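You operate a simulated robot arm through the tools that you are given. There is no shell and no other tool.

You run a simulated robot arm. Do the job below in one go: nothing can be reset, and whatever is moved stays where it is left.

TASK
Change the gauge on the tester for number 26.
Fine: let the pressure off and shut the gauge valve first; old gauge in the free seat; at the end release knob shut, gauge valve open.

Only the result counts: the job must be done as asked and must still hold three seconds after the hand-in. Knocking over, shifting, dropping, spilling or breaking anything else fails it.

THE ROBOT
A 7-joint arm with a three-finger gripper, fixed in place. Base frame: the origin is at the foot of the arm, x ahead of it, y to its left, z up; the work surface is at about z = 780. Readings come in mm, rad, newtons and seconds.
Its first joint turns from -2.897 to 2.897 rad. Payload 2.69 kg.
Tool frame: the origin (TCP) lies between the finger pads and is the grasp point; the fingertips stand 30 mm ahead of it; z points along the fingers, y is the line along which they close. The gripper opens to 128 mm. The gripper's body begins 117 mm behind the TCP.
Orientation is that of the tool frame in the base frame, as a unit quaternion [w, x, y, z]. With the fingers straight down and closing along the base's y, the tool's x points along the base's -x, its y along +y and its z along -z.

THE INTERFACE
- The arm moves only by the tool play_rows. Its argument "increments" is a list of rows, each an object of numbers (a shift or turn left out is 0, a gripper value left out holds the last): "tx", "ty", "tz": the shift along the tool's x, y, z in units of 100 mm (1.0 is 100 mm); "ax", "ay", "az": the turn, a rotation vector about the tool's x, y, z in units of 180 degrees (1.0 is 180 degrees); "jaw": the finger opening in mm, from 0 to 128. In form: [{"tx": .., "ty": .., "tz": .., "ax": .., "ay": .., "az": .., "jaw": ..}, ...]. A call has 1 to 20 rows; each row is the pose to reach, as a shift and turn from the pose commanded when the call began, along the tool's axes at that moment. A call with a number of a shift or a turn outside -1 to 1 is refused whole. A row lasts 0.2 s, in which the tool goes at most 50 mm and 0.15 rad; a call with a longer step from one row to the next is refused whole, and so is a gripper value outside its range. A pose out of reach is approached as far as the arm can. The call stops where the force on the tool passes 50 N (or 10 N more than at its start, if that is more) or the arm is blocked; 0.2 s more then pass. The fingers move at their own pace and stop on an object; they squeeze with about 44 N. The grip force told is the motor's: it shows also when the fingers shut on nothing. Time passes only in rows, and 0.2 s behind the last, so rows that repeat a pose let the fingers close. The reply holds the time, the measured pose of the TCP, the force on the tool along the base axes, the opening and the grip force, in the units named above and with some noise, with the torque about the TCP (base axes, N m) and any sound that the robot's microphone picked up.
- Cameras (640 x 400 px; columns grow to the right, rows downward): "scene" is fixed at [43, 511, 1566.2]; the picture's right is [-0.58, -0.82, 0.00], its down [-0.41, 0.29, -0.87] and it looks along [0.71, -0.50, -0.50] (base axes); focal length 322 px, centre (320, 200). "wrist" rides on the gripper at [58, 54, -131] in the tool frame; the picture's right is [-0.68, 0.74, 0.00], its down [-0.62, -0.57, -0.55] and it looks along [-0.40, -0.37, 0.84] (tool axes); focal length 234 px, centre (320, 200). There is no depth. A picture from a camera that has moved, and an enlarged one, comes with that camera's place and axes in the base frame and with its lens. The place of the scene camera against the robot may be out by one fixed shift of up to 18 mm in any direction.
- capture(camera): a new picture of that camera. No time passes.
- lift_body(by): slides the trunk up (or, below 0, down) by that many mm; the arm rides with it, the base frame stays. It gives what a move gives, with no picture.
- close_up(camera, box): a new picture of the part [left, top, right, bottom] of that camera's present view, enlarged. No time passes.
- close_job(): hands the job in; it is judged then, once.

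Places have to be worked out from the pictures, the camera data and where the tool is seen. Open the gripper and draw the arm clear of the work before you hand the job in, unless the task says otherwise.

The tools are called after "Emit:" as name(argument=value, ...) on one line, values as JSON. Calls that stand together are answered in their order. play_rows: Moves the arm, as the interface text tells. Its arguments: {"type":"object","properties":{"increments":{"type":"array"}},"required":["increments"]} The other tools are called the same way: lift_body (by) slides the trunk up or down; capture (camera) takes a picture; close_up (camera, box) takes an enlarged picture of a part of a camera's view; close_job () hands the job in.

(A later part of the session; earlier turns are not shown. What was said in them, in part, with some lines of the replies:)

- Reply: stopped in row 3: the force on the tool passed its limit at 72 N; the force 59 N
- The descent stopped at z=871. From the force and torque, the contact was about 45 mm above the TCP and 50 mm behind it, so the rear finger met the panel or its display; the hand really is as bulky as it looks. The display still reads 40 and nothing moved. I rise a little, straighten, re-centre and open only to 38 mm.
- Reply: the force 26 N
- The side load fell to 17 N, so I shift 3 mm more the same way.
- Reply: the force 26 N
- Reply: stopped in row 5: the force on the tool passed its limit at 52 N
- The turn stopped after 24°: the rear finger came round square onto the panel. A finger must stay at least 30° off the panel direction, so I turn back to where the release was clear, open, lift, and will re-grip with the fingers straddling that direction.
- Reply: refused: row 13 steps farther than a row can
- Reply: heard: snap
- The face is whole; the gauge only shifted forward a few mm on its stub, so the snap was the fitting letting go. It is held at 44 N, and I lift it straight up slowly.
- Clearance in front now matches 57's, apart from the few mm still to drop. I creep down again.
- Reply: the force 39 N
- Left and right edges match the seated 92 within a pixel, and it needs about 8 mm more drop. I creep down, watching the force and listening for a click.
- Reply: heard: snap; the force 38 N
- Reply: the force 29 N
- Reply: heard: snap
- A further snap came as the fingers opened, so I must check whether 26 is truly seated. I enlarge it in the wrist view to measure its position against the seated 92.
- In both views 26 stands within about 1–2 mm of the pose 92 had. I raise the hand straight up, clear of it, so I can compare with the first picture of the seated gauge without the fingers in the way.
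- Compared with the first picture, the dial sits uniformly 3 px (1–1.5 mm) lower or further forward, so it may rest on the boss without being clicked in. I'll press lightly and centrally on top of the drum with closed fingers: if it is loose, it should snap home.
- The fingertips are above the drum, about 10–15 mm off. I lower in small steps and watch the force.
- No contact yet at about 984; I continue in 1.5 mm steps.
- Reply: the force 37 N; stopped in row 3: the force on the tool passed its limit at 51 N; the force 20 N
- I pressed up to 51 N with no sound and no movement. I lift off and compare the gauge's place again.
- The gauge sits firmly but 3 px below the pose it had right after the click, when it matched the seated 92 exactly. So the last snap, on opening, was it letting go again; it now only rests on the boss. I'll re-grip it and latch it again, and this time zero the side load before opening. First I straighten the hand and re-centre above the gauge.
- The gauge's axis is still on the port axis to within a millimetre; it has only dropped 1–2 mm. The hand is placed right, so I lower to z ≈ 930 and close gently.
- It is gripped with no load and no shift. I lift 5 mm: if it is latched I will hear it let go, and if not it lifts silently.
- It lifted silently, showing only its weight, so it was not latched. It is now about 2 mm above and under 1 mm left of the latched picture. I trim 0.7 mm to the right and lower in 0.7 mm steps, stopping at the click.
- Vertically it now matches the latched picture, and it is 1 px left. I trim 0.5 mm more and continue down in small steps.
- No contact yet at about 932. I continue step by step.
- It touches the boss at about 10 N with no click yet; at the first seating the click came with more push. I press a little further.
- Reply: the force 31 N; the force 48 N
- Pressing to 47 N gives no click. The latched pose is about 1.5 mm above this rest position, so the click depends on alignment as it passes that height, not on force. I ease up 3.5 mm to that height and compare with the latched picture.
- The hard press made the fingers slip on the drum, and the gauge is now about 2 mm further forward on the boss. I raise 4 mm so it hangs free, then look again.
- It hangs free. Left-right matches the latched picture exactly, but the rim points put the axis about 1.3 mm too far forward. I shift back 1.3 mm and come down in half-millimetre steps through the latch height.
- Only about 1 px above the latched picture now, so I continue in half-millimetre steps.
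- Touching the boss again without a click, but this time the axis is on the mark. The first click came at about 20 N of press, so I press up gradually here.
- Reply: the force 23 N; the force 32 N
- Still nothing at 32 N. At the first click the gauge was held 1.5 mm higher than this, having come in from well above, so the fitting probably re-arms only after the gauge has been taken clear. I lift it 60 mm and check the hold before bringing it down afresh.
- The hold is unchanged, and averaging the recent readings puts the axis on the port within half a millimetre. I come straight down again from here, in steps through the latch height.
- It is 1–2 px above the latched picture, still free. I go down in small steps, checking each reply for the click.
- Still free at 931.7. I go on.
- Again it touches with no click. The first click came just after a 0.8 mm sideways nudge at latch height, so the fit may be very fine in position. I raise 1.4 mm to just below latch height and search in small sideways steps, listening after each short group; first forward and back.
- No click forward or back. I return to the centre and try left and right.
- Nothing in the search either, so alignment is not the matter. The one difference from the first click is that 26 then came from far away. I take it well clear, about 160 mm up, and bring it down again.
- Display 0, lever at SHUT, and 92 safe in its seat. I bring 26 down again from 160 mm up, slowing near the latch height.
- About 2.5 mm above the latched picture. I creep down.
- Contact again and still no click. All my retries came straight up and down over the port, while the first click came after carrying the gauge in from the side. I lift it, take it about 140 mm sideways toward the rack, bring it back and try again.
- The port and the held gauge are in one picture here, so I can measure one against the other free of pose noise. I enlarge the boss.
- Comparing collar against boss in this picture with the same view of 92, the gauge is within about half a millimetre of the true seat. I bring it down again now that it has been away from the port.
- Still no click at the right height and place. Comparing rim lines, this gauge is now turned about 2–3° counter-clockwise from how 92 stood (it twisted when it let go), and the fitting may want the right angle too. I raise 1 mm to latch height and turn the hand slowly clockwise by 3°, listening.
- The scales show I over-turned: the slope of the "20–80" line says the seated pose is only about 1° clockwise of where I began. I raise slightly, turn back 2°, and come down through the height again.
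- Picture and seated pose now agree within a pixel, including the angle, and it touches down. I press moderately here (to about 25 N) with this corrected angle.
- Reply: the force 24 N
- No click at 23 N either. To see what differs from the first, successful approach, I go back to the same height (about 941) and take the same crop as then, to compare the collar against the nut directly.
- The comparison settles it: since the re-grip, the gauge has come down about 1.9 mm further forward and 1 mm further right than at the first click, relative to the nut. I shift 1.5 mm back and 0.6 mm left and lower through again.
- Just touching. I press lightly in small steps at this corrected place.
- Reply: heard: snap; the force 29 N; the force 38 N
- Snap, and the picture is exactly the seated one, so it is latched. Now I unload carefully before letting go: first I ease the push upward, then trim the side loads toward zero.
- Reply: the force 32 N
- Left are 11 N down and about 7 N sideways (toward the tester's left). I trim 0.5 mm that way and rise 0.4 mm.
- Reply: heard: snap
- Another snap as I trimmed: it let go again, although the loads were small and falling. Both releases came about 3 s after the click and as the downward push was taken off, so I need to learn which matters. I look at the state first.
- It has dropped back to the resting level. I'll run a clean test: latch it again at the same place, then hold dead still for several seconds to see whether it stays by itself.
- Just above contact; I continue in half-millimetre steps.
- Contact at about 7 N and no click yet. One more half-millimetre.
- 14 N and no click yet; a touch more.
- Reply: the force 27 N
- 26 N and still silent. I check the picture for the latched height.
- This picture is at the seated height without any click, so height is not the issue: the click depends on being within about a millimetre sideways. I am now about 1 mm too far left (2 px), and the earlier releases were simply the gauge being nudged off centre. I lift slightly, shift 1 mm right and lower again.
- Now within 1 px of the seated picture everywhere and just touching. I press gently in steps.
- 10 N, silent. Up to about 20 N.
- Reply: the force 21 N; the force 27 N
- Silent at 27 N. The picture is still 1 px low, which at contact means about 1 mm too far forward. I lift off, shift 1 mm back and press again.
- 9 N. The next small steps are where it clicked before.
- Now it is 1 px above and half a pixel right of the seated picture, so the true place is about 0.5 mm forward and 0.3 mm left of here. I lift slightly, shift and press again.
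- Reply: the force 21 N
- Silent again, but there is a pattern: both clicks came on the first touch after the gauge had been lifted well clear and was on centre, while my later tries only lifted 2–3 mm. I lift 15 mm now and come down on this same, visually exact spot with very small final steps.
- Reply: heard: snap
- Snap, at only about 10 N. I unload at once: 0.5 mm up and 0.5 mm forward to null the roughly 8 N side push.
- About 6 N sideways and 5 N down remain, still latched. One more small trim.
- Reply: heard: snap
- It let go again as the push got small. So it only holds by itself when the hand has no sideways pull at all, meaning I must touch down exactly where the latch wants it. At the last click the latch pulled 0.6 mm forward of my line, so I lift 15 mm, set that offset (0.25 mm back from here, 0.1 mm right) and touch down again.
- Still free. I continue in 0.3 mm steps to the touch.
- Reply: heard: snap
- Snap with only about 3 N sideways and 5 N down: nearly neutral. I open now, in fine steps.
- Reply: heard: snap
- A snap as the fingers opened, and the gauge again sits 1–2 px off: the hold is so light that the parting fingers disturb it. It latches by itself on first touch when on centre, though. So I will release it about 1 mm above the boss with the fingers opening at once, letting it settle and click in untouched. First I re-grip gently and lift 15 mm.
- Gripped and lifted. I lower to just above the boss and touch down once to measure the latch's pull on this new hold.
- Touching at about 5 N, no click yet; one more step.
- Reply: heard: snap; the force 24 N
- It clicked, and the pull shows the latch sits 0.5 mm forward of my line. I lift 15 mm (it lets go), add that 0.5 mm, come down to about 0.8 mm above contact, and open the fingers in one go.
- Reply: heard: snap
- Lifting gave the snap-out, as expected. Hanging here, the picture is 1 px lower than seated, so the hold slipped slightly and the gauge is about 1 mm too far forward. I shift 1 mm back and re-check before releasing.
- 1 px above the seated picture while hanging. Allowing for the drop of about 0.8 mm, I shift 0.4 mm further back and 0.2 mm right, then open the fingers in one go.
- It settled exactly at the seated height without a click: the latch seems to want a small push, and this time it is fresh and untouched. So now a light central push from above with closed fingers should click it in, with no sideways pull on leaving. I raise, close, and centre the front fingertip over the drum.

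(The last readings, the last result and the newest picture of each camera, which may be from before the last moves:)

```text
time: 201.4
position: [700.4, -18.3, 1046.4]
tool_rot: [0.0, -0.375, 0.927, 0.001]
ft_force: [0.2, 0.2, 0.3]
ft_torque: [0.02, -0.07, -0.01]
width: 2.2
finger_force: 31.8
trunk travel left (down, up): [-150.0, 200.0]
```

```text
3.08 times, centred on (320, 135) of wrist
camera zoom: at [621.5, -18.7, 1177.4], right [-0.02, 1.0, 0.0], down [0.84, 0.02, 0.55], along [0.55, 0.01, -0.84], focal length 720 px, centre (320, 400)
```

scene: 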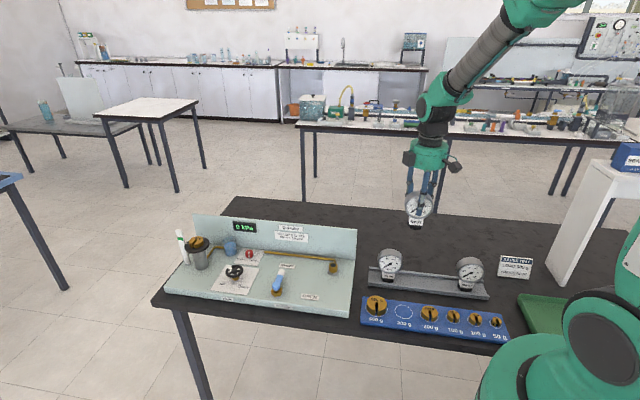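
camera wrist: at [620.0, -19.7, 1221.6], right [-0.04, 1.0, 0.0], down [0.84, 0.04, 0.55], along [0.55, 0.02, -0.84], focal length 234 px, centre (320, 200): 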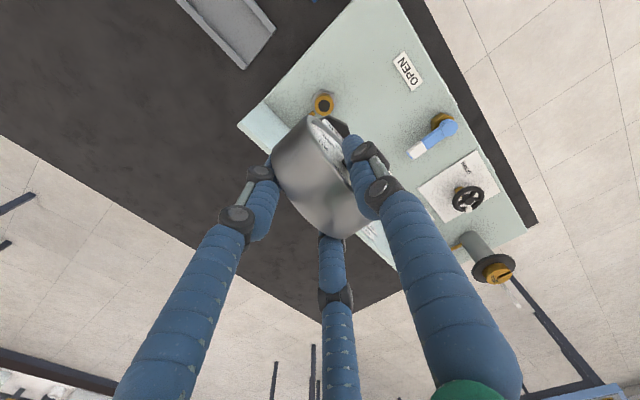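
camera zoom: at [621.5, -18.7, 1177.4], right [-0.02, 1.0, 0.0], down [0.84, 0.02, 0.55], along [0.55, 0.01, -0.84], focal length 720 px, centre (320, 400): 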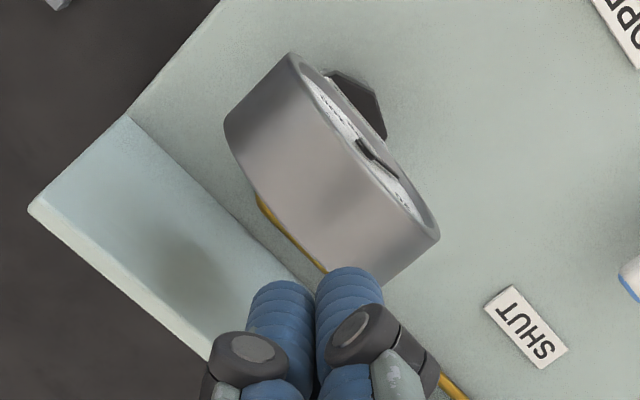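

The gauge now matches the first seated picture row for row, and is only about 0.9 mm to the right. I lower the closed fingers to just above the drum and check their aim.

Emit:
play_rows(increments=[{"tz": 0.2, "tx": -0.008}, {"tz": 0.4, "tx": -0.008}, {"tz": 0.54, "tx": -0.008}, {"tz": 0.54, "tx": -0.008}])

Emit:
close_up(camera="scene", box=[310, 215, 360, 275])

Emit:
close_up(camera="wrist", box=[240, 70, 400, 200])

```text
time: 202.4
position: [701.7, -17.7, 991.2]
tool_rot: [0.0, -0.374, 0.927, 0.001]
ft_force: [0.1, 0.0, -0.4]
ft_torque: [0.0, 0.0, 0.01]
width: 2.1
finger_force: 31.5
trunk travel left (down, up): [-150.0, 200.0]
```

```text
6.67 times, centred on (335, 245) of scene
camera zoom: at [43.0, 511.0, 1566.2], right [-0.58, -0.82, 0.0], down [-0.41, 0.29, -0.87], along [0.71, -0.5, -0.5], focal length 2144 px, centre (220, -100)
```

zoom: 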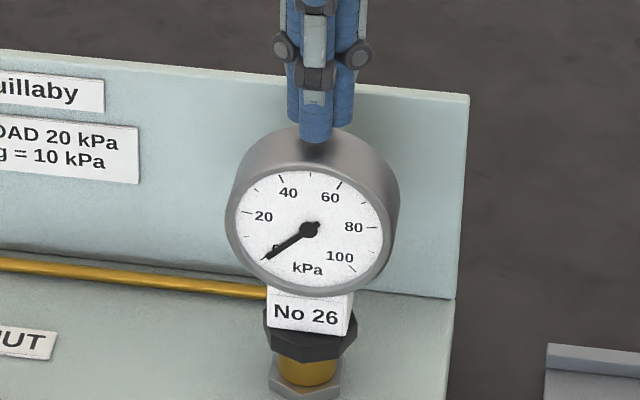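

```text
3.08 times, centred on (320, 135) of wrist
camera zoom: at [622.0, -18.8, 1122.3], right [-0.02, 1.0, 0.0], down [0.84, 0.02, 0.55], along [0.55, 0.01, -0.84], focal length 720 px, centre (320, 400)
```

zoom: 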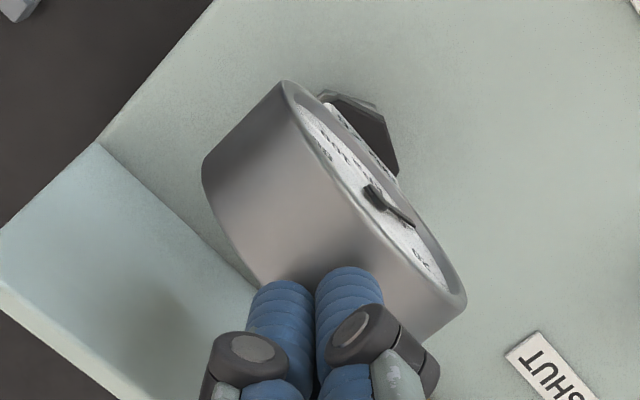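

Sideways the front fingertip is on the drum's centre line, but by the rows it would touch about 7 mm ahead of the middle. I move 6 mm back and lower slowly to contact.

Emit:
play_rows(increments=[{"ty": -0.03}, {"ty": -0.06}, {"ty": -0.06, "tz": 0.02}, {"ty": -0.06, "tz": 0.04}])

Emit:
play_rows(increments=[{"tz": 0.01}, {"tz": 0.02}, {"tz": 0.02}])

Emit:
play_rows(increments=[{"tz": 0.008}, {"tz": 0.008}])

```text
time: 203.4
position: [705.2, -22.0, 986.6]
tool_rot: [0.0, -0.374, 0.927, 0.001]
ft_force: [0.0, -0.2, 0.1]
ft_torque: [0.02, -0.03, -0.02]
width: 2.2
finger_force: 31.3
trunk travel left (down, up): [-150.0, 200.0]
```

```text
time: 204.2
position: [707.9, -19.9, 984.3]
tool_rot: [0.0, -0.374, 0.928, 0.001]
ft_force: [-0.2, 0.1, -0.2]
ft_torque: [0.0, -0.01, 0.01]
width: 2.0
finger_force: 31.5
trunk travel left (down, up): [-150.0, 200.0]
```

```text
time: 204.8
position: [708.0, -20.6, 984.7]
tool_rot: [0.0, -0.374, 0.928, 0.001]
ft_force: [0.0, 0.2, 0.7]
ft_torque: [-0.01, 0.01, 0.02]
width: 2.3
finger_force: 30.9
trunk travel left (down, up): [-150.0, 200.0]
```

Almost at contact; smaller steps now.

Emit:
play_rows(increments=[{"tz": 0.006}, {"tz": 0.006}])

Emit:
play_rows(increments=[{"tz": 0.006}, {"tz": 0.006}])

Emit:
play_rows(increments=[{"tz": 0.005}, {"tz": 0.005}])

```text
time: 205.4
position: [706.9, -20.4, 983.6]
tool_rot: [0.0, -0.373, 0.928, 0.001]
ft_force: [0.5, -0.4, 1.4]
ft_torque: [-0.02, 0.04, 0.01]
width: 1.9
finger_force: 31.8
trunk travel left (down, up): [-150.0, 200.0]
```

```text
time: 206.0
position: [707.4, -21.3, 984.4]
tool_rot: [0.001, -0.373, 0.928, 0.0]
ft_force: [-0.1, 2.7, 14.0]
ft_torque: [0.2, 0.16, 0.05]
width: 6.1
finger_force: 31.4
trunk travel left (down, up): [-150.0, 200.0]
heard: snap
```

```text
time: 206.6
position: [707.7, -20.0, 982.9]
tool_rot: [0.001, -0.374, 0.928, -0.001]
ft_force: [3.8, 2.1, 23.4]
ft_torque: [0.21, 0.12, -0.01]
width: 6.0
finger_force: 31.5
trunk travel left (down, up): [-150.0, 200.0]
```

Snap, pressed home from above at 14 N. Now I lift straight off, slowly, and listen.

Emit:
play_rows(increments=[{"tz": -0.006}, {"tz": -0.012}, {"tz": -0.02}, {"tz": -0.04}])

Emit:
play_rows(increments=[{"tz": -0.2}, {"tz": -0.5}, {"tz": -0.8}])

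Emit:
close_up(camera="scene", box=[310, 225, 360, 285])

```text
time: 207.6
position: [705.1, -20.0, 984.3]
tool_rot: [-0.003, -0.374, 0.928, 0.001]
ft_force: [1.4, -2.4, 4.7]
ft_torque: [0.03, 0.03, 0.0]
width: 2.1
finger_force: 31.7
trunk travel left (down, up): [-150.0, 200.0]
```

```text
time: 208.4
position: [706.1, -20.6, 1065.3]
tool_rot: [-0.001, -0.374, 0.927, 0.001]
ft_force: [-0.3, 0.7, -1.0]
ft_torque: [-0.02, 0.0, 0.04]
width: 2.2
finger_force: 30.8
trunk travel left (down, up): [-150.0, 200.0]
```

```text
6.67 times, centred on (335, 255) of scene
camera zoom: at [43.0, 511.0, 1566.2], right [-0.58, -0.82, 0.0], down [-0.41, 0.29, -0.87], along [0.71, -0.5, -0.5], focal length 2144 px, centre (220, -167)
```

zoom: 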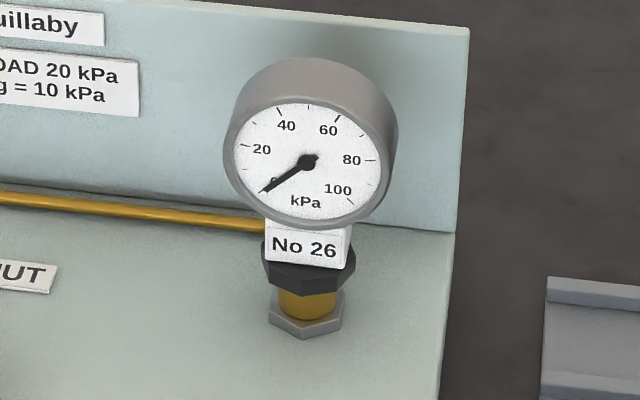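

No snap on leaving, and the gauge now matches the original seated picture exactly: No 26 is fitted and latched. Next the gauge valve: I turn the hand to the plain orientation and go to the left side of the lever, at about (783,181).

Emit:
play_rows(increments=[{"az": 0.041}, {"az": 0.082}, {"az": 0.123}, {"az": 0.164}, {"az": 0.205}, {"az": 0.2442}, {"az": 0.2442}])

Emit:
play_rows(increments=[{"tx": -0.13, "ty": 0.34}, {"tx": -0.26, "ty": 0.68}, {"tx": -0.38, "ty": 1.0}])

Emit:
play_rows(increments=[{"tx": -0.13, "ty": 0.34}, {"tx": -0.26, "ty": 0.68}, {"tx": -0.38, "ty": 1.0}, {"tx": -0.38, "ty": 1.0}])

Emit:
capture(camera="wrist")

Emit:
capture(camera="scene")

```text
time: 210.0
position: [706.7, -21.2, 1066.5]
tool_rot: [-0.001, 0.001, 1.0, 0.001]
ft_force: [-0.1, 0.6, 0.2]
ft_torque: [0.02, -0.01, -0.03]
width: 2.0
finger_force: 31.2
trunk travel left (down, up): [-150.0, 200.0]
```

```text
time: 210.8
position: [743.6, 79.7, 1067.6]
tool_rot: [-0.001, 0.0, 1.0, 0.0]
ft_force: [0.0, -0.2, -1.0]
ft_torque: [0.01, -0.02, 0.03]
width: 2.4
finger_force: 31.4
trunk travel left (down, up): [-150.0, 200.0]
```

```text
time: 211.8
position: [787.0, 178.5, 1068.1]
tool_rot: [-0.001, 0.0, 1.0, 0.0]
ft_force: [-0.4, 0.3, -0.2]
ft_torque: [-0.01, 0.02, 0.02]
width: 2.1
finger_force: 31.6
trunk travel left (down, up): [-150.0, 200.0]
```

```text
taken
camera wrist: at [727.5, 233.1, 1199.8], right [0.68, 0.74, 0.0], down [0.62, -0.57, 0.55], along [0.4, -0.37, -0.84], focal length 234 px, centre (320, 200)
```

wrist: 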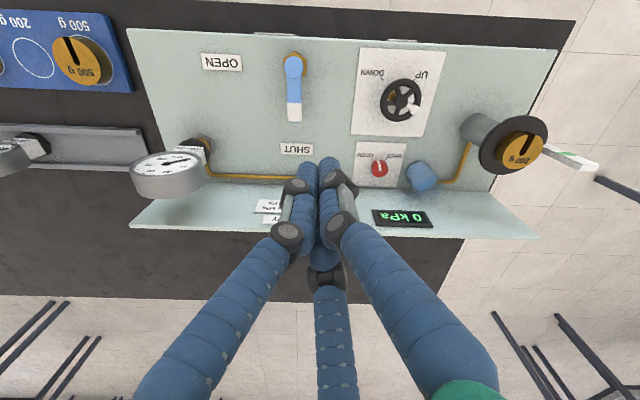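

```text
taken
```

scene: 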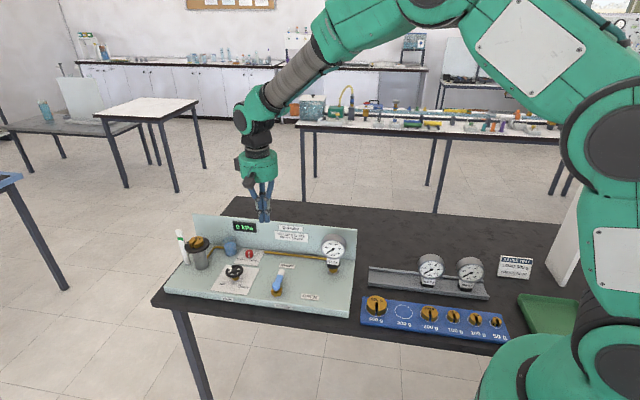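

The lever still points to SHUT and the hand is to its left. I go down in stages, with a look before the last part.

Emit:
play_rows(increments=[{"tz": 0.4}, {"tz": 0.8}, {"tz": 1.0}])

Emit:
play_rows(increments=[{"tz": 0.4}, {"tz": 0.8}, {"tz": 0.85}])

Emit:
capture(camera="wrist")

Emit:
close_up(camera="scene", box=[220, 210, 360, 298])

```text
time: 212.6
position: [784.4, 179.1, 967.4]
tool_rot: [0.001, 0.0, 1.0, 0.0]
ft_force: [0.3, -0.2, -0.8]
ft_torque: [-0.04, 0.02, -0.01]
width: 2.1
finger_force: 31.3
trunk travel left (down, up): [-150.0, 200.0]
```

```text
time: 213.4
position: [783.8, 180.2, 879.5]
tool_rot: [-0.001, 0.0, 1.0, 0.001]
ft_force: [1.2, 0.8, -1.0]
ft_torque: [-0.04, 0.03, 0.01]
width: 1.7
finger_force: 31.5
trunk travel left (down, up): [-150.0, 200.0]
```

```text
taken
camera wrist: at [725.0, 234.4, 1011.7], right [0.68, 0.74, 0.0], down [0.62, -0.57, 0.55], along [0.4, -0.37, -0.84], focal length 234 px, centre (320, 200)
```

wrist: 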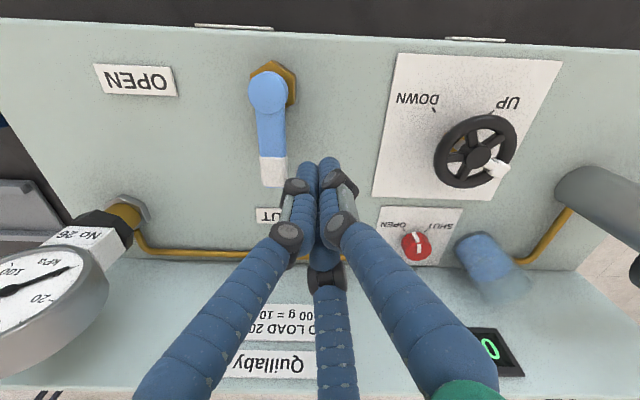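

```text
4.55 times, centred on (290, 254) of scene
camera zoom: at [43.0, 511.0, 1566.2], right [-0.58, -0.82, 0.0], down [-0.41, 0.29, -0.87], along [0.71, -0.5, -0.5], focal length 1462 px, centre (456, -46)
```

zoom: 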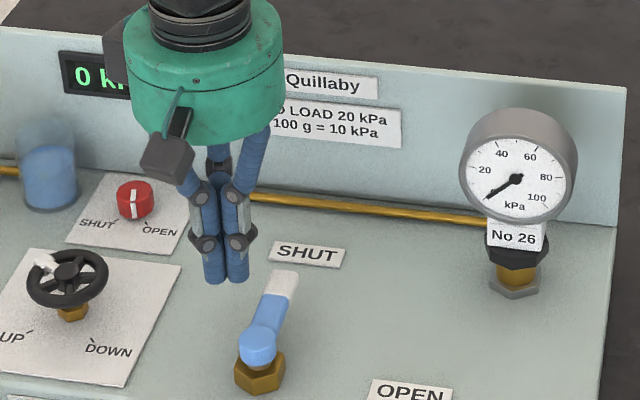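

Clear of the lever by several mm on its left. I lower to tips at about z 819 and sweep the post clockwise around the hub to about -103°.

Emit:
play_rows(increments=[{"tz": 0.15}, {"tz": 0.3}, {"tz": 0.3}])

Emit:
play_rows(increments=[{"tx": 0.009, "ty": -0.039}, {"tx": 0.039, "ty": -0.125}, {"tx": 0.081, "ty": -0.207}, {"tx": 0.133, "ty": -0.282}, {"tx": 0.196, "ty": -0.349}, {"tx": 0.267, "ty": -0.406}, {"tx": 0.345, "ty": -0.454}, {"tx": 0.429, "ty": -0.489}, {"tx": 0.518, "ty": -0.513}, {"tx": 0.609, "ty": -0.524}, {"tx": 0.7, "ty": -0.523}, {"tx": 0.791, "ty": -0.508}])

Emit:
capture(camera="wrist")

Emit:
close_up(camera="scene", box=[220, 210, 360, 298])

```text
time: 214.2
position: [783.2, 180.0, 850.7]
tool_rot: [-0.001, 0.0, 1.0, 0.0]
ft_force: [1.1, 0.5, -0.7]
ft_torque: [0.02, 0.05, 0.02]
width: 2.0
finger_force: 31.3
trunk travel left (down, up): [-150.0, 200.0]
```

```text
time: 216.8
position: [704.0, 129.1, 851.8]
tool_rot: [-0.001, 0.001, 1.0, 0.0]
ft_force: [0.1, 0.8, 0.1]
ft_torque: [-0.03, 0.03, 0.02]
width: 2.0
finger_force: 31.9
trunk travel left (down, up): [-150.0, 200.0]
```

```text
taken
camera wrist: at [645.3, 182.9, 984.0], right [0.68, 0.74, 0.0], down [0.62, -0.57, 0.55], along [0.4, -0.37, -0.84], focal length 234 px, centre (320, 200)
```

wrist: 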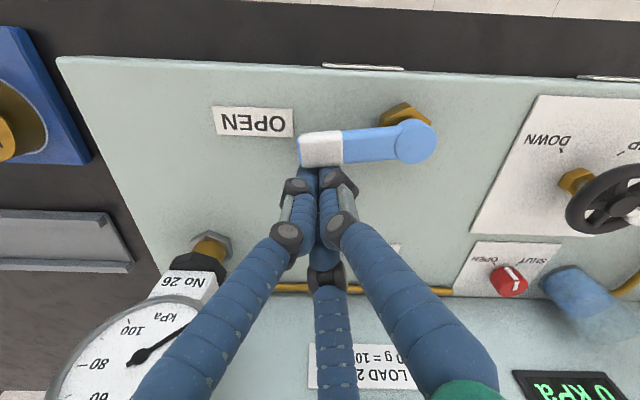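

```text
4.55 times, centred on (290, 254) of scene
camera zoom: at [43.0, 511.0, 1566.2], right [-0.58, -0.82, 0.0], down [-0.41, 0.29, -0.87], along [0.71, -0.5, -0.5], focal length 1462 px, centre (456, -46)
```

zoom: 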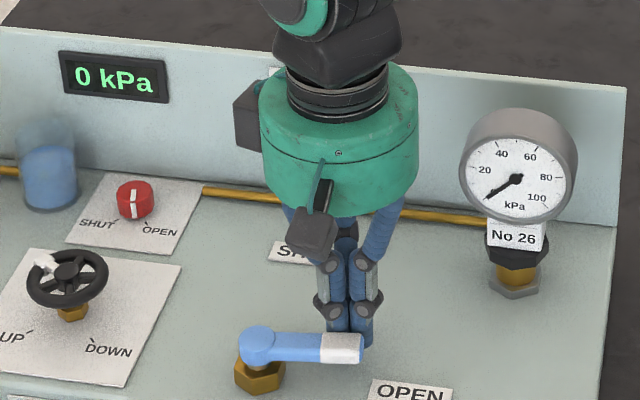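

The lever stands at about -128°, with roughly 7° left to OPEN. I push on along the arc by about 8 mm.

Emit:
play_rows(increments=[{"tx": 0.04, "ty": 0.012}, {"tx": 0.081, "ty": 0.028}, {"tx": 0.081, "ty": 0.028}])

Emit:
close_up(camera="wrist", box=[220, 70, 460, 220])

Emit:
close_up(camera="scene", box=[260, 260, 330, 305])

```text
time: 217.6
position: [696.4, 131.3, 852.0]
tool_rot: [-0.001, 0.001, 1.0, 0.0]
ft_force: [2.4, -0.3, 0.6]
ft_torque: [-0.01, 0.03, 0.04]
width: 1.8
finger_force: 31.7
trunk travel left (down, up): [-150.0, 200.0]
```

```text
2.67 times, centred on (340, 145) of wrist
camera zoom: at [637.8, 185.9, 983.8], right [0.68, 0.74, 0.0], down [0.62, -0.57, 0.55], along [0.4, -0.37, -0.84], focal length 624 px, centre (267, 347)
```

zoom: 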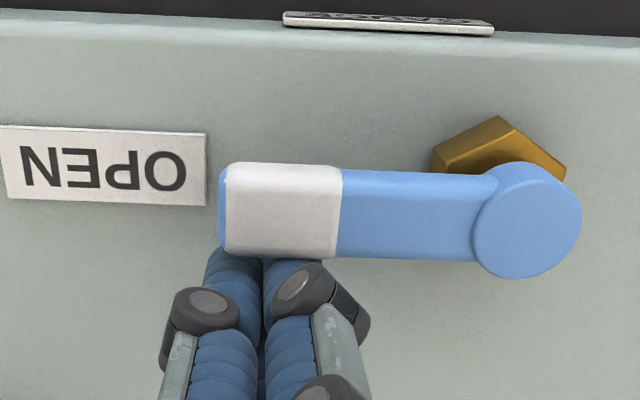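

```text
8.89 times, centred on (295, 282) of scene
camera zoom: at [43.0, 511.0, 1566.2], right [-0.58, -0.82, 0.0], down [-0.41, 0.29, -0.87], along [0.71, -0.5, -0.5], focal length 2859 px, centre (542, -533)
```

zoom: 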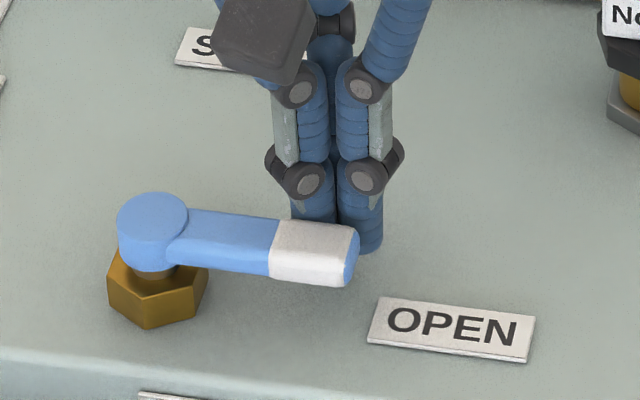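

The lever is back exactly where it lay at the start, on OPEN. I back off to the rear, rise, and head for the release knob at (929,189).

Emit:
play_rows(increments=[{"tx": -0.06, "ty": -0.06}, {"tx": -0.06, "ty": -0.06, "tz": -0.4}, {"tx": -0.06, "ty": -0.06, "tz": -0.8}, {"tx": -0.06, "ty": -0.06, "tz": -1.0}])

Emit:
play_rows(increments=[{"tx": -0.25, "ty": 0.1, "tz": -0.1}, {"tx": -0.55, "ty": 0.2, "tz": -0.3}, {"tx": -0.8, "ty": 0.23, "tz": -0.5}])

Emit:
play_rows(increments=[{"tx": -0.3, "ty": 0.1}, {"tx": -0.6, "ty": 0.2}, {"tx": -0.8, "ty": 0.23}])

Emit:
play_rows(increments=[{"tx": -0.3, "ty": 0.1, "jaw": 37}, {"tx": -0.6, "ty": 0.18}, {"tx": -0.67, "ty": 0.18}, {"tx": -0.67, "ty": 0.18}])

Emit:
capture(camera="wrist")

Emit:
capture(camera="scene")

```text
time: 218.6
position: [703.6, 125.6, 952.7]
tool_rot: [-0.001, -0.001, 1.0, -0.001]
ft_force: [-1.0, -0.7, -0.8]
ft_torque: [0.01, -0.04, 0.01]
width: 1.9
finger_force: 31.5
trunk travel left (down, up): [-150.0, 200.0]
```

```text
time: 219.4
position: [782.3, 149.2, 1001.7]
tool_rot: [-0.001, 0.0, 1.0, 0.001]
ft_force: [-1.0, 0.2, 0.0]
ft_torque: [-0.01, -0.02, 0.02]
width: 2.3
finger_force: 31.6
trunk travel left (down, up): [-150.0, 200.0]
```

```text
time: 220.2
position: [862.1, 171.2, 1000.9]
tool_rot: [-0.002, 0.0, 1.0, 0.0]
ft_force: [-0.1, -0.6, 0.7]
ft_torque: [0.01, -0.01, 0.0]
width: 2.1
finger_force: 30.8
trunk travel left (down, up): [-150.0, 200.0]
```

```text
time: 221.2
position: [930.0, 189.2, 1002.9]
tool_rot: [0.0, 0.0, 1.0, -0.001]
ft_force: [-1.0, -0.4, 0.0]
ft_torque: [0.05, -0.01, 0.0]
width: 37.1
finger_force: 0.1
trunk travel left (down, up): [-150.0, 200.0]
```

```text
taken
camera wrist: at [870.8, 243.1, 1134.2], right [0.68, 0.74, 0.0], down [0.62, -0.57, 0.55], along [0.4, -0.37, -0.84], focal length 234 px, centre (320, 200)
```

wrist: 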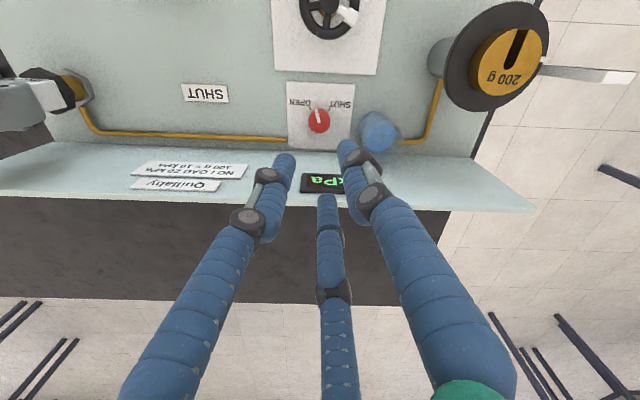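

```text
taken
```

scene: 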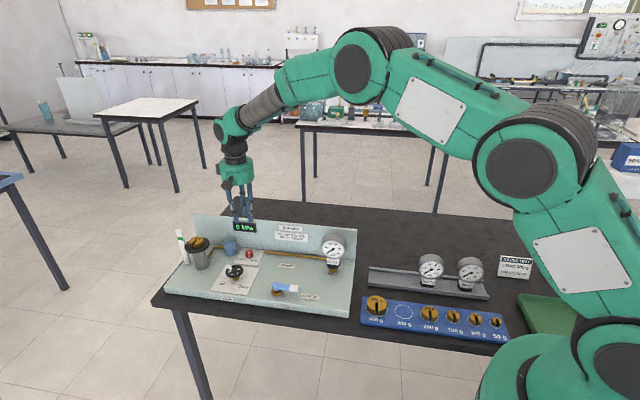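

The lever shows OPEN in the overview and No 26 stands in the port. I enlarge the knob to read its pointer angle and centre.

Emit:
close_up(camera="wrist", box=[270, 70, 382, 150])

```text
5.00 times, centred on (326, 110) of wrist
camera zoom: at [870.8, 243.1, 1134.2], right [0.68, 0.74, 0.0], down [0.62, -0.57, 0.55], along [0.4, -0.37, -0.84], focal length 1171 px, centre (290, 650)
```

zoom: 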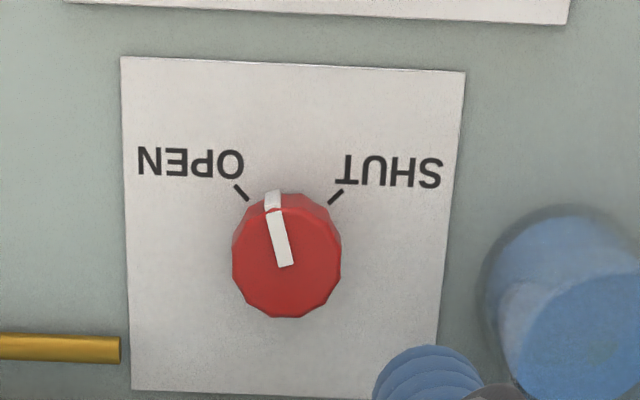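

The pointer stands at about 155° (SHUT at 90°, OPEN at 180°), so it needs about 65° clockwise. I turn the hand to ψ = 165° so that a 60° clockwise turn keeps every finger at least 30° off the panel direction.

Emit:
play_rows(increments=[{"az": -0.042}, {"az": -0.084}, {"az": -0.126}, {"az": -0.168}, {"az": -0.21}, {"az": -0.252}, {"az": -0.294}, {"az": -0.336}, {"az": -0.378}, {"az": -0.4167}, {"az": -0.4167}])

Emit:
close_up(camera="wrist", box=[270, 70, 382, 150])

```text
time: 223.6
position: [928.1, 188.5, 1002.6]
tool_rot: [-0.001, -0.609, 0.793, 0.001]
ft_force: [-0.7, -0.3, -1.1]
ft_torque: [-0.01, -0.01, 0.04]
width: 37.1
finger_force: 0.1
trunk travel left (down, up): [-150.0, 200.0]
```

```text
5.00 times, centred on (326, 110) of wrist
camera zoom: at [861.6, 146.8, 1133.4], right [-0.54, 0.84, 0.0], down [0.71, 0.45, 0.55], along [0.46, 0.3, -0.84], focal length 1171 px, centre (290, 650)
```

zoom: 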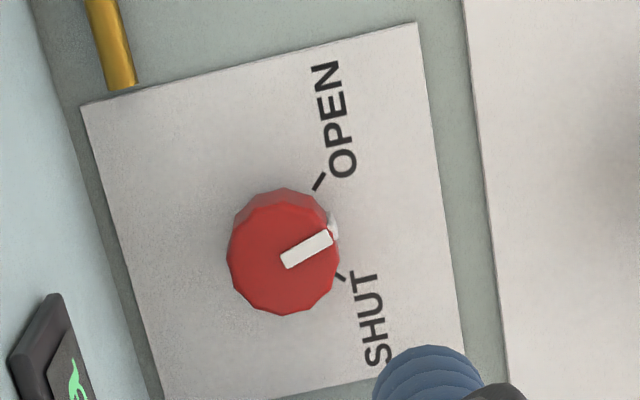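

The knob centre is about 1.6 mm from the TCP, which I trim. I lower onto it with the jaw at 37, as before.

Emit:
play_rows(increments=[{"tx": 0.014, "ty": 0.013, "tz": 0.3, "jaw": 37}, {"tx": 0.014, "ty": 0.013, "tz": 0.6}, {"tx": 0.014, "ty": 0.013, "tz": 0.85}, {"tx": 0.014, "ty": 0.013, "tz": 1.0}])

Emit:
play_rows(increments=[{"tz": 0.2}, {"tz": 0.4}, {"tz": 0.5}, {"tz": 0.59}])

Emit:
close_up(camera="wrist", box=[240, 100, 400, 200])

```text
time: 224.6
position: [928.0, 190.4, 901.7]
tool_rot: [0.0, -0.609, 0.793, 0.001]
ft_force: [0.0, -0.6, -0.7]
ft_torque: [0.0, 0.01, 0.04]
width: 36.8
finger_force: 0.0
trunk travel left (down, up): [-150.0, 200.0]
```

```text
time: 225.6
position: [927.4, 188.8, 842.5]
tool_rot: [0.0, -0.609, 0.793, 0.0]
ft_force: [0.9, 0.8, 0.5]
ft_torque: [-0.01, 0.02, -0.02]
width: 36.9
finger_force: 0.0
trunk travel left (down, up): [-150.0, 200.0]
```

```text
4.00 times, centred on (320, 150) of wrist
camera zoom: at [859.7, 146.4, 974.1], right [-0.54, 0.84, 0.0], down [0.71, 0.45, 0.55], along [0.46, 0.29, -0.84], focal length 937 px, centre (320, 400)
```

zoom: 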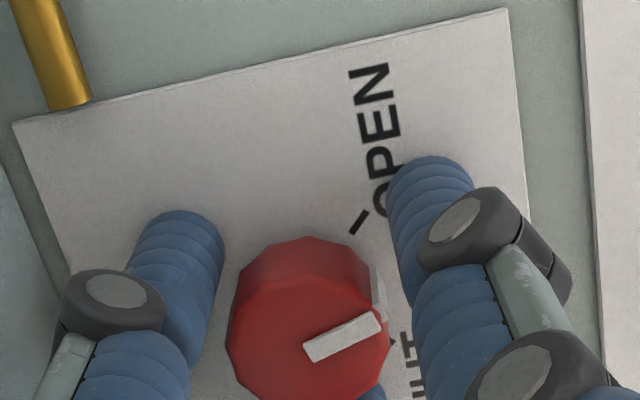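

The knob sits between the fingers with no contact. I close on it.

Emit:
play_rows(increments=[{"jaw": 20}, {"jaw": 10}, {"jaw": 10}, {"jaw": 10}])

```text
time: 226.6
position: [927.3, 188.3, 843.0]
tool_rot: [-0.001, -0.608, 0.794, 0.0]
ft_force: [0.7, -1.7, 2.1]
ft_torque: [-0.07, -0.04, 0.02]
width: 29.4
finger_force: 14.6
trunk travel left (down, up): [-150.0, 200.0]
```

Gripped with almost no side load. I turn 60° clockwise.

Emit:
play_rows(increments=[{"az": 0.04, "jaw": 5}, {"az": 0.08}, {"az": 0.12}, {"az": 0.16}, {"az": 0.2}, {"az": 0.24}, {"az": 0.28}, {"az": 0.32}, {"az": 0.333}, {"az": 0.333}])

Emit:
close_up(camera="wrist", box=[240, 100, 400, 200])

Emit:
close_up(camera="scene", box=[160, 200, 360, 325])

```text
time: 228.8
position: [929.1, 188.0, 843.2]
tool_rot: [0.001, -0.131, 0.991, 0.001]
ft_force: [39.5, 1.3, -4.7]
ft_torque: [-0.01, -1.06, 0.3]
width: 27.3
finger_force: 45.0
trunk travel left (down, up): [-150.0, 200.0]
```

```text
4.00 times, centred on (320, 150) of wrist
camera zoom: at [858.7, 225.1, 974.4], right [0.46, 0.89, 0.0], down [0.74, -0.39, 0.55], along [0.49, -0.25, -0.84], focal length 937 px, centre (320, 400)
```

zoom: 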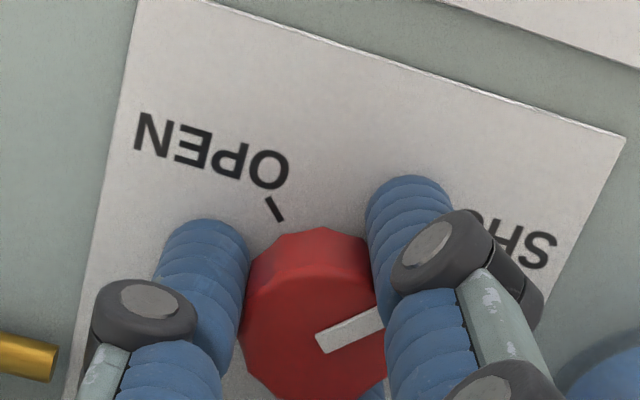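

```text
3.20 times, centred on (260, 262) of scene
camera zoom: at [43.0, 511.0, 1566.2], right [-0.58, -0.82, 0.0], down [-0.41, 0.29, -0.87], along [0.71, -0.5, -0.5], focal length 1029 px, centre (512, 0)
```

zoom: 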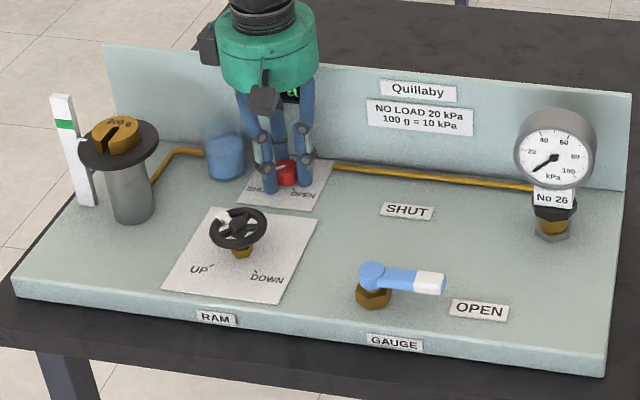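

It turned, and at the end a 39 N side load built up, probably the knob reaching its stop. I relieve that by shifting 2 mm and then open.

Emit:
play_rows(increments=[{"tx": -0.01, "ty": -0.003}, {"tx": -0.02, "ty": -0.005}, {"tx": -0.02, "ty": -0.005}])

Emit:
play_rows(increments=[{"jaw": 30}, {"jaw": 37}, {"jaw": 37}, {"jaw": 37}])

Emit:
play_rows(increments=[{"tz": -0.1}, {"tz": -0.4}, {"tz": -0.7}, {"tz": -1.0}])

Emit:
close_up(camera="wrist", box=[270, 90, 382, 160])

Emit:
close_up(camera="scene", box=[220, 210, 320, 272])

```text
time: 229.6
position: [929.3, 187.2, 842.5]
tool_rot: [-0.002, -0.131, 0.991, 0.0]
ft_force: [26.1, 0.2, 6.5]
ft_torque: [-0.08, -0.57, 0.18]
width: 27.4
finger_force: 45.0
trunk travel left (down, up): [-150.0, 200.0]
```

```text
time: 230.6
position: [929.3, 188.3, 842.8]
tool_rot: [0.0, -0.13, 0.991, 0.001]
ft_force: [-0.5, 0.7, 0.5]
ft_torque: [0.05, 0.03, -0.02]
width: 36.9
finger_force: 0.1
trunk travel left (down, up): [-150.0, 200.0]
```

```text
time: 231.6
position: [929.7, 187.8, 943.6]
tool_rot: [-0.001, -0.13, 0.991, 0.001]
ft_force: [-1.2, 0.1, -0.5]
ft_torque: [0.01, -0.02, 0.02]
width: 36.9
finger_force: 0.1
trunk travel left (down, up): [-150.0, 200.0]
```

```text
5.71 times, centred on (326, 125) of wrist
camera zoom: at [858.8, 225.1, 1075.3], right [0.46, 0.89, 0.0], down [0.74, -0.39, 0.55], along [0.49, -0.25, -0.84], focal length 1338 px, centre (286, 629)
```

zoom: 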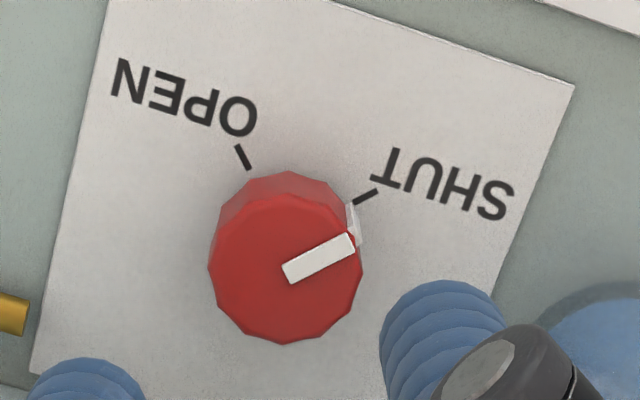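

```text
6.40 times, centred on (270, 241) of scene
camera zoom: at [43.0, 511.0, 1566.2], right [-0.58, -0.82, 0.0], down [-0.41, 0.29, -0.87], along [0.71, -0.5, -0.5], focal length 2058 px, centre (640, -62)
```

zoom: 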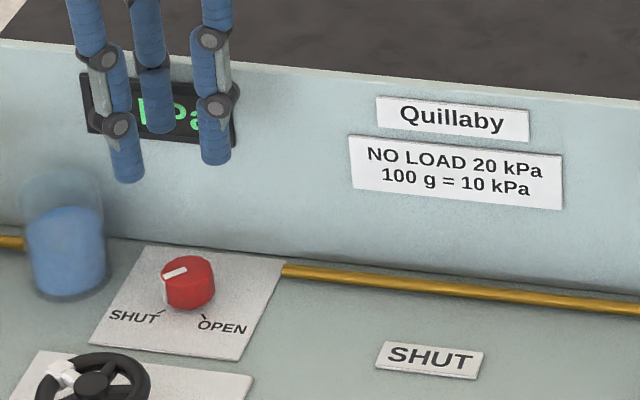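

The pointer is at 88–90°, right on SHUT, as in the first picture. I lift away from the tester and open the gripper, then check everything, including how 92 stands in the rack.

Emit:
play_rows(increments=[{"tz": -0.3}, {"tz": -0.6, "jaw": 80}, {"tz": -0.9}])

Emit:
play_rows(increments=[{"tx": 0.4}, {"tx": 0.8}, {"tx": 1.0}])

Emit:
play_rows(increments=[{"tx": 0.4}, {"tx": 0.8}, {"tx": 1.0}])

Emit:
close_up(camera="scene", box=[160, 200, 360, 325])

Emit:
close_up(camera="scene", box=[360, 240, 500, 305])

Emit:
close_up(camera="scene", box=[310, 225, 360, 285])

```text
time: 232.4
position: [928.9, 189.1, 1032.0]
tool_rot: [-0.001, -0.13, 0.992, 0.0]
ft_force: [0.2, 0.4, -0.1]
ft_torque: [0.0, -0.01, -0.01]
width: 80.1
finger_force: 0.0
trunk travel left (down, up): [-150.0, 200.0]
```

```text
time: 233.2
position: [831.4, 159.9, 1034.8]
tool_rot: [-0.001, -0.13, 0.992, 0.001]
ft_force: [0.0, -0.5, 0.7]
ft_torque: [0.02, -0.03, 0.01]
width: 80.1
finger_force: 0.0
trunk travel left (down, up): [-150.0, 200.0]
```

```text
time: 234.0
position: [734.7, 135.7, 1032.0]
tool_rot: [0.0, -0.131, 0.991, 0.001]
ft_force: [-0.1, 0.1, -0.1]
ft_torque: [0.03, -0.03, -0.01]
width: 80.0
finger_force: 0.1
trunk travel left (down, up): [-150.0, 200.0]
```

```text
3.20 times, centred on (260, 262) of scene
camera zoom: at [43.0, 511.0, 1566.2], right [-0.58, -0.82, 0.0], down [-0.41, 0.29, -0.87], along [0.71, -0.5, -0.5], focal length 1029 px, centre (512, 0)
```

zoom: 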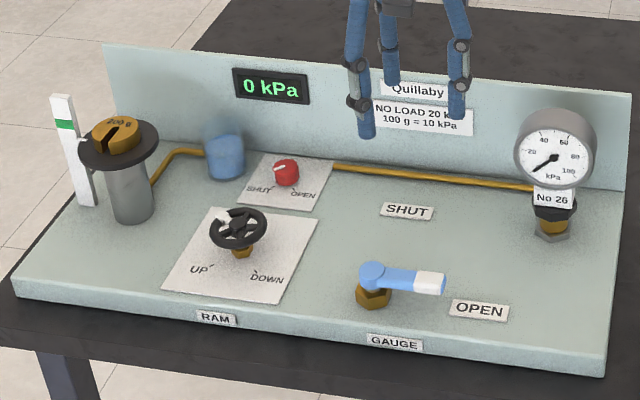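

```text
4.57 times, centred on (430, 272) of scene
camera zoom: at [43.0, 511.0, 1566.2], right [-0.58, -0.82, 0.0], down [-0.41, 0.29, -0.87], along [0.71, -0.5, -0.5], focal length 1470 px, centre (-183, -131)
```

zoom: 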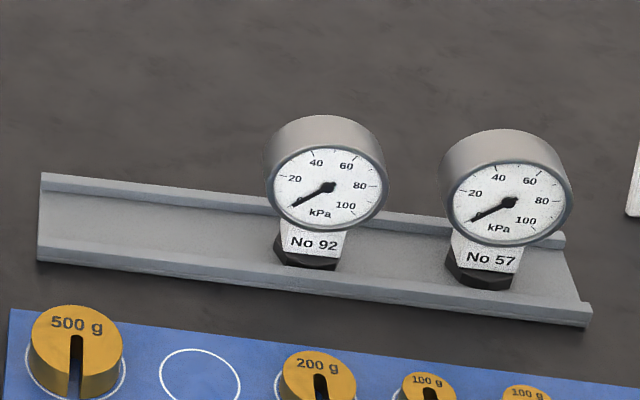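

```text
6.67 times, centred on (335, 255) of scene
camera zoom: at [43.0, 511.0, 1566.2], right [-0.58, -0.82, 0.0], down [-0.41, 0.29, -0.87], along [0.71, -0.5, -0.5], focal length 2144 px, centre (220, -167)
```

zoom: 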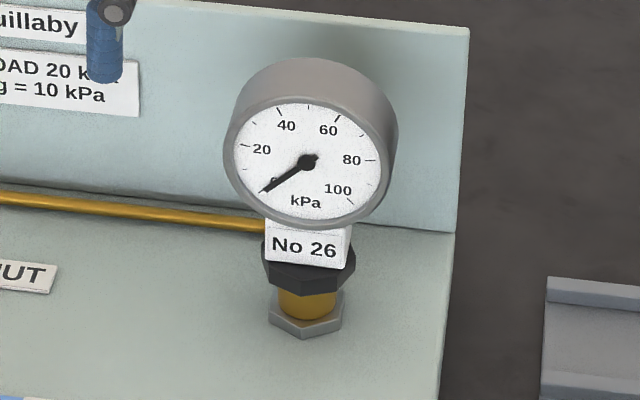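

Knob SHUT, lever OPEN, No 26 seated, display 0. But in the rack, 92's collar looks further toward the front rim than 57's. I move the camera over there to see how it stands.

Emit:
play_rows(increments=[{"az": -0.042, "tz": -0.1}, {"az": -0.084, "tz": -0.2}, {"az": -0.126, "tz": -0.2}, {"az": -0.1667, "tz": -0.2}, {"az": -0.1667, "tz": -0.2}])

Emit:
play_rows(increments=[{"tx": 0.3, "ty": -0.07}, {"tx": 0.6, "ty": -0.14}, {"tx": 0.9, "ty": -0.21}])

Emit:
play_rows(increments=[{"tx": 0.3, "ty": -0.07}, {"tx": 0.6, "ty": -0.14}, {"tx": 0.9, "ty": -0.21}])

Emit:
play_rows(increments=[{"tx": 0.3, "ty": -0.07}, {"tx": 0.6, "ty": -0.14}, {"tx": 0.9, "ty": -0.21}])

Emit:
play_rows(increments=[{"tx": 0.3, "ty": -0.07}, {"tx": 0.6, "ty": -0.14}, {"tx": 0.9, "ty": -0.21}])

Emit:
play_rows(increments=[{"tx": 0.3, "ty": -0.07}, {"tx": 0.6, "ty": -0.14}, {"tx": 0.86, "ty": -0.21}, {"tx": 0.86, "ty": -0.21}])

Emit:
capture(camera="wrist")

```text
time: 235.2
position: [737.3, 136.0, 1053.3]
tool_rot: [-0.001, -0.383, 0.924, 0.002]
ft_force: [-0.1, 0.5, -0.5]
ft_torque: [-0.03, 0.03, 0.0]
width: 79.9
finger_force: 0.0
trunk travel left (down, up): [-150.0, 200.0]
```

```text
time: 236.0
position: [687.0, 57.6, 1053.4]
tool_rot: [0.0, -0.384, 0.923, 0.0]
ft_force: [1.0, -0.3, -0.4]
ft_torque: [-0.03, 0.0, 0.01]
width: 79.8
finger_force: 0.1
trunk travel left (down, up): [-150.0, 200.0]
```

```text
time: 236.8
position: [638.9, -21.3, 1052.4]
tool_rot: [0.0, -0.383, 0.924, 0.001]
ft_force: [-0.3, -0.4, -0.4]
ft_torque: [0.02, 0.02, -0.02]
width: 80.0
finger_force: 0.1
trunk travel left (down, up): [-150.0, 200.0]
```

```text
time: 237.6
position: [587.8, -98.3, 1051.1]
tool_rot: [-0.001, -0.381, 0.924, 0.001]
ft_force: [-0.7, -0.8, 0.2]
ft_torque: [0.0, 0.02, 0.02]
width: 80.1
finger_force: 0.0
trunk travel left (down, up): [-150.0, 200.0]
```

```text
time: 238.4
position: [539.1, -177.8, 1053.3]
tool_rot: [0.0, -0.382, 0.924, 0.0]
ft_force: [0.0, 0.3, 0.2]
ft_torque: [0.01, 0.0, -0.02]
width: 80.1
finger_force: 0.1
trunk travel left (down, up): [-150.0, 200.0]
```

```text
time: 239.4
position: [494.6, -254.5, 1052.7]
tool_rot: [0.0, -0.383, 0.924, 0.001]
ft_force: [-0.8, -0.2, 0.0]
ft_torque: [0.05, -0.02, -0.01]
width: 80.1
finger_force: 0.0
trunk travel left (down, up): [-150.0, 200.0]
```

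```text
taken
camera wrist: at [414.9, -258.0, 1183.7], right [-0.04, 1.0, 0.0], down [0.84, 0.04, 0.55], along [0.55, 0.02, -0.84], focal length 234 px, centre (320, 200)
```

wrist: 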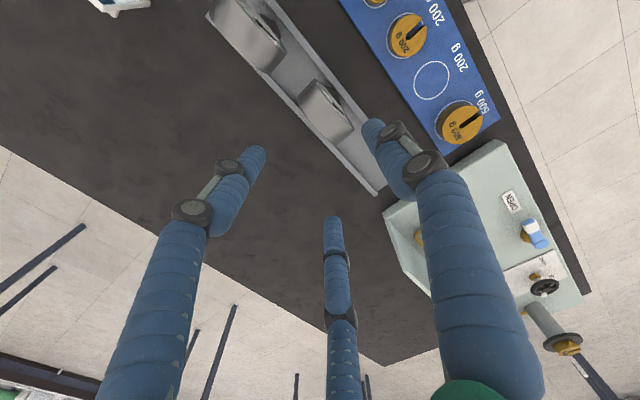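

Emit:
close_up(camera="wrist", box=[200, 0, 380, 150])

Emit:
close_up(camera="wrist", box=[280, 60, 376, 140])

```text
2.67 times, centred on (290, 75) of wrist
camera zoom: at [414.9, -258.0, 1183.7], right [-0.04, 1.0, 0.0], down [0.84, 0.04, 0.55], along [0.55, 0.02, -0.84], focal length 624 px, centre (400, 533)
```

zoom: 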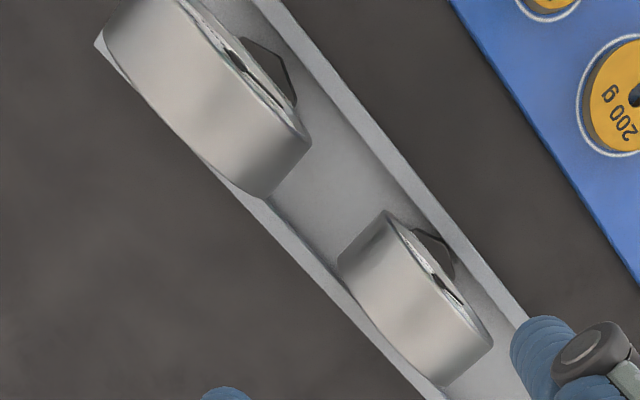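

```text
5.00 times, centred on (328, 100) of wrist
camera zoom: at [414.9, -258.0, 1183.7], right [-0.04, 1.0, 0.0], down [0.84, 0.04, 0.55], along [0.55, 0.02, -0.84], focal length 1171 px, centre (280, 700)
```

zoom: 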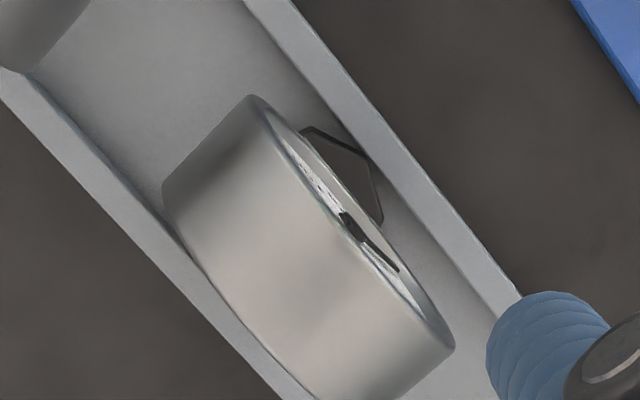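

92 stands upright with its axis about 3 mm from the channel's centre line, clear of both rims and midway in the free seat, so that is fine. I withdraw the arm: up, then over to the starting area with the gripper open.

Emit:
play_rows(increments=[{"tz": -0.3}, {"tz": -0.6, "jaw": 120}, {"tz": -0.9}])

Emit:
play_rows(increments=[{"tx": -0.4, "ty": -0.2}, {"tx": -0.8, "ty": -0.4}])

Emit:
play_rows(increments=[{"tx": -0.4, "ty": -0.2}, {"tx": -0.8, "ty": -0.4}, {"tx": -0.8, "ty": -0.4}])

Emit:
capture(camera="scene")

Emit:
close_up(camera="scene", box=[160, 200, 360, 325])

Emit:
close_up(camera="scene", box=[350, 230, 550, 355])

```text
time: 240.2
position: [493.6, -254.6, 1141.7]
tool_rot: [0.001, -0.382, 0.924, 0.0]
ft_force: [0.4, -0.1, 0.4]
ft_torque: [-0.02, 0.02, 0.0]
width: 120.2
finger_force: 0.0
trunk travel left (down, up): [-150.0, 200.0]
```

```text
time: 240.8
position: [579.4, -227.4, 1139.5]
tool_rot: [-0.001, -0.383, 0.924, 0.001]
ft_force: [0.0, -0.4, 0.6]
ft_torque: [-0.02, -0.01, -0.03]
width: 120.2
finger_force: 0.1
trunk travel left (down, up): [-150.0, 200.0]
```

```text
time: 241.6
position: [666.1, -197.7, 1141.0]
tool_rot: [-0.001, -0.383, 0.924, 0.0]
ft_force: [1.3, -0.8, -0.1]
ft_torque: [-0.04, 0.09, 0.0]
width: 120.2
finger_force: 0.0
trunk travel left (down, up): [-150.0, 200.0]
```

```text
taken
```

scene: 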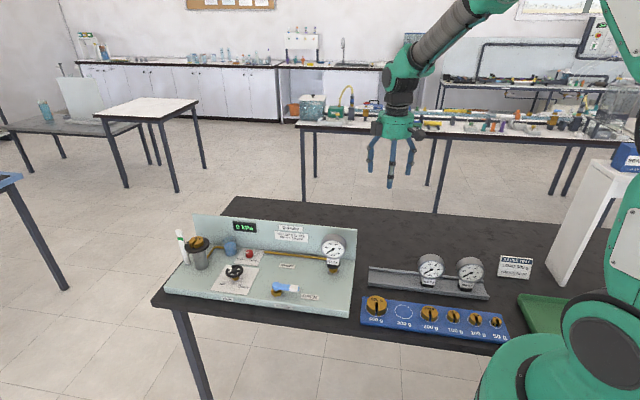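

```text
3.20 times, centred on (260, 262) of scene
camera zoom: at [43.0, 511.0, 1566.2], right [-0.58, -0.82, 0.0], down [-0.41, 0.29, -0.87], along [0.71, -0.5, -0.5], focal length 1029 px, centre (512, 0)
```

zoom: 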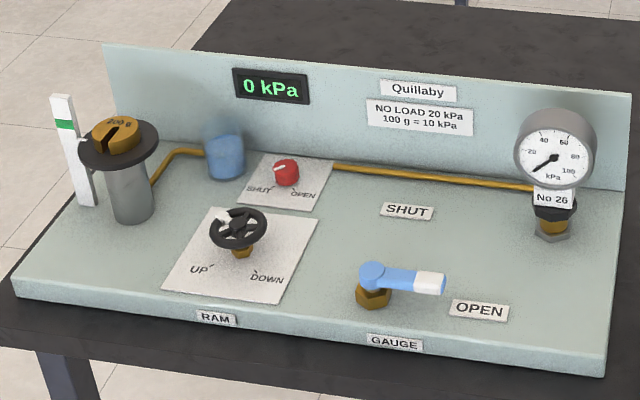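

```text
3.20 times, centred on (450, 292) of scene
camera zoom: at [43.0, 511.0, 1566.2], right [-0.58, -0.82, 0.0], down [-0.41, 0.29, -0.87], along [0.71, -0.5, -0.5], focal length 1029 px, centre (-96, -96)
```

zoom: 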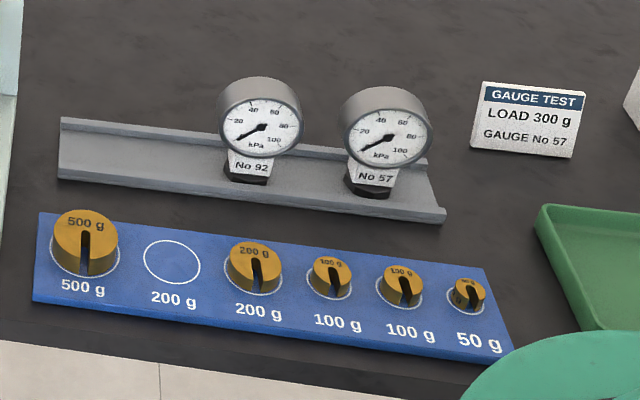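

The final pictures show what was asked: No 26 latched in the port, 92 upright in the free middle seat, gauge valve at OPEN, release knob at SHUT, display 0 kPa. The rack, the weights and gauge 57 are where they were, and the arm is clear with the gripper open. I hand the job in.

Emit:
close_job()

```text
The job is handed in.
```

The gauge is changed: No 26 is on the tester and I've handed the job in. I have not been told whether it passed.

- **Before the swap:** I turned the release knob until the display and the dial both read 0 kPa. It ended about two-thirds of the way to OPEN, not fully open. I then shut the gauge valve.
- **Old gauge:** No 92 stands upright in the free middle seat of the rack, about 3 mm forward of its centre line and clear of both rims.
- **New gauge:** No 26 is clicked onto the port and matches the position No 92 had at the start. It took several tries, because it popped off whenever the fingers opened. A light push from above finally clicked it in, and it stayed.
- **At the end:** the release knob is at SHUT, the gauge valve is at OPEN and the display reads 0 kPa. The arm is clear with the gripper open.

- **Contacts:** while I was setting up for the knob, a finger pressed against the tester's back panel or display twice, peaking at 72 N and 52 N. The display still works, and nothing appears moved or damaged in the pictures.
- **Card on the bench:** it asks for gauge No 57 with a 300 g load. I followed your instruction for No 26 and left the load as it was.
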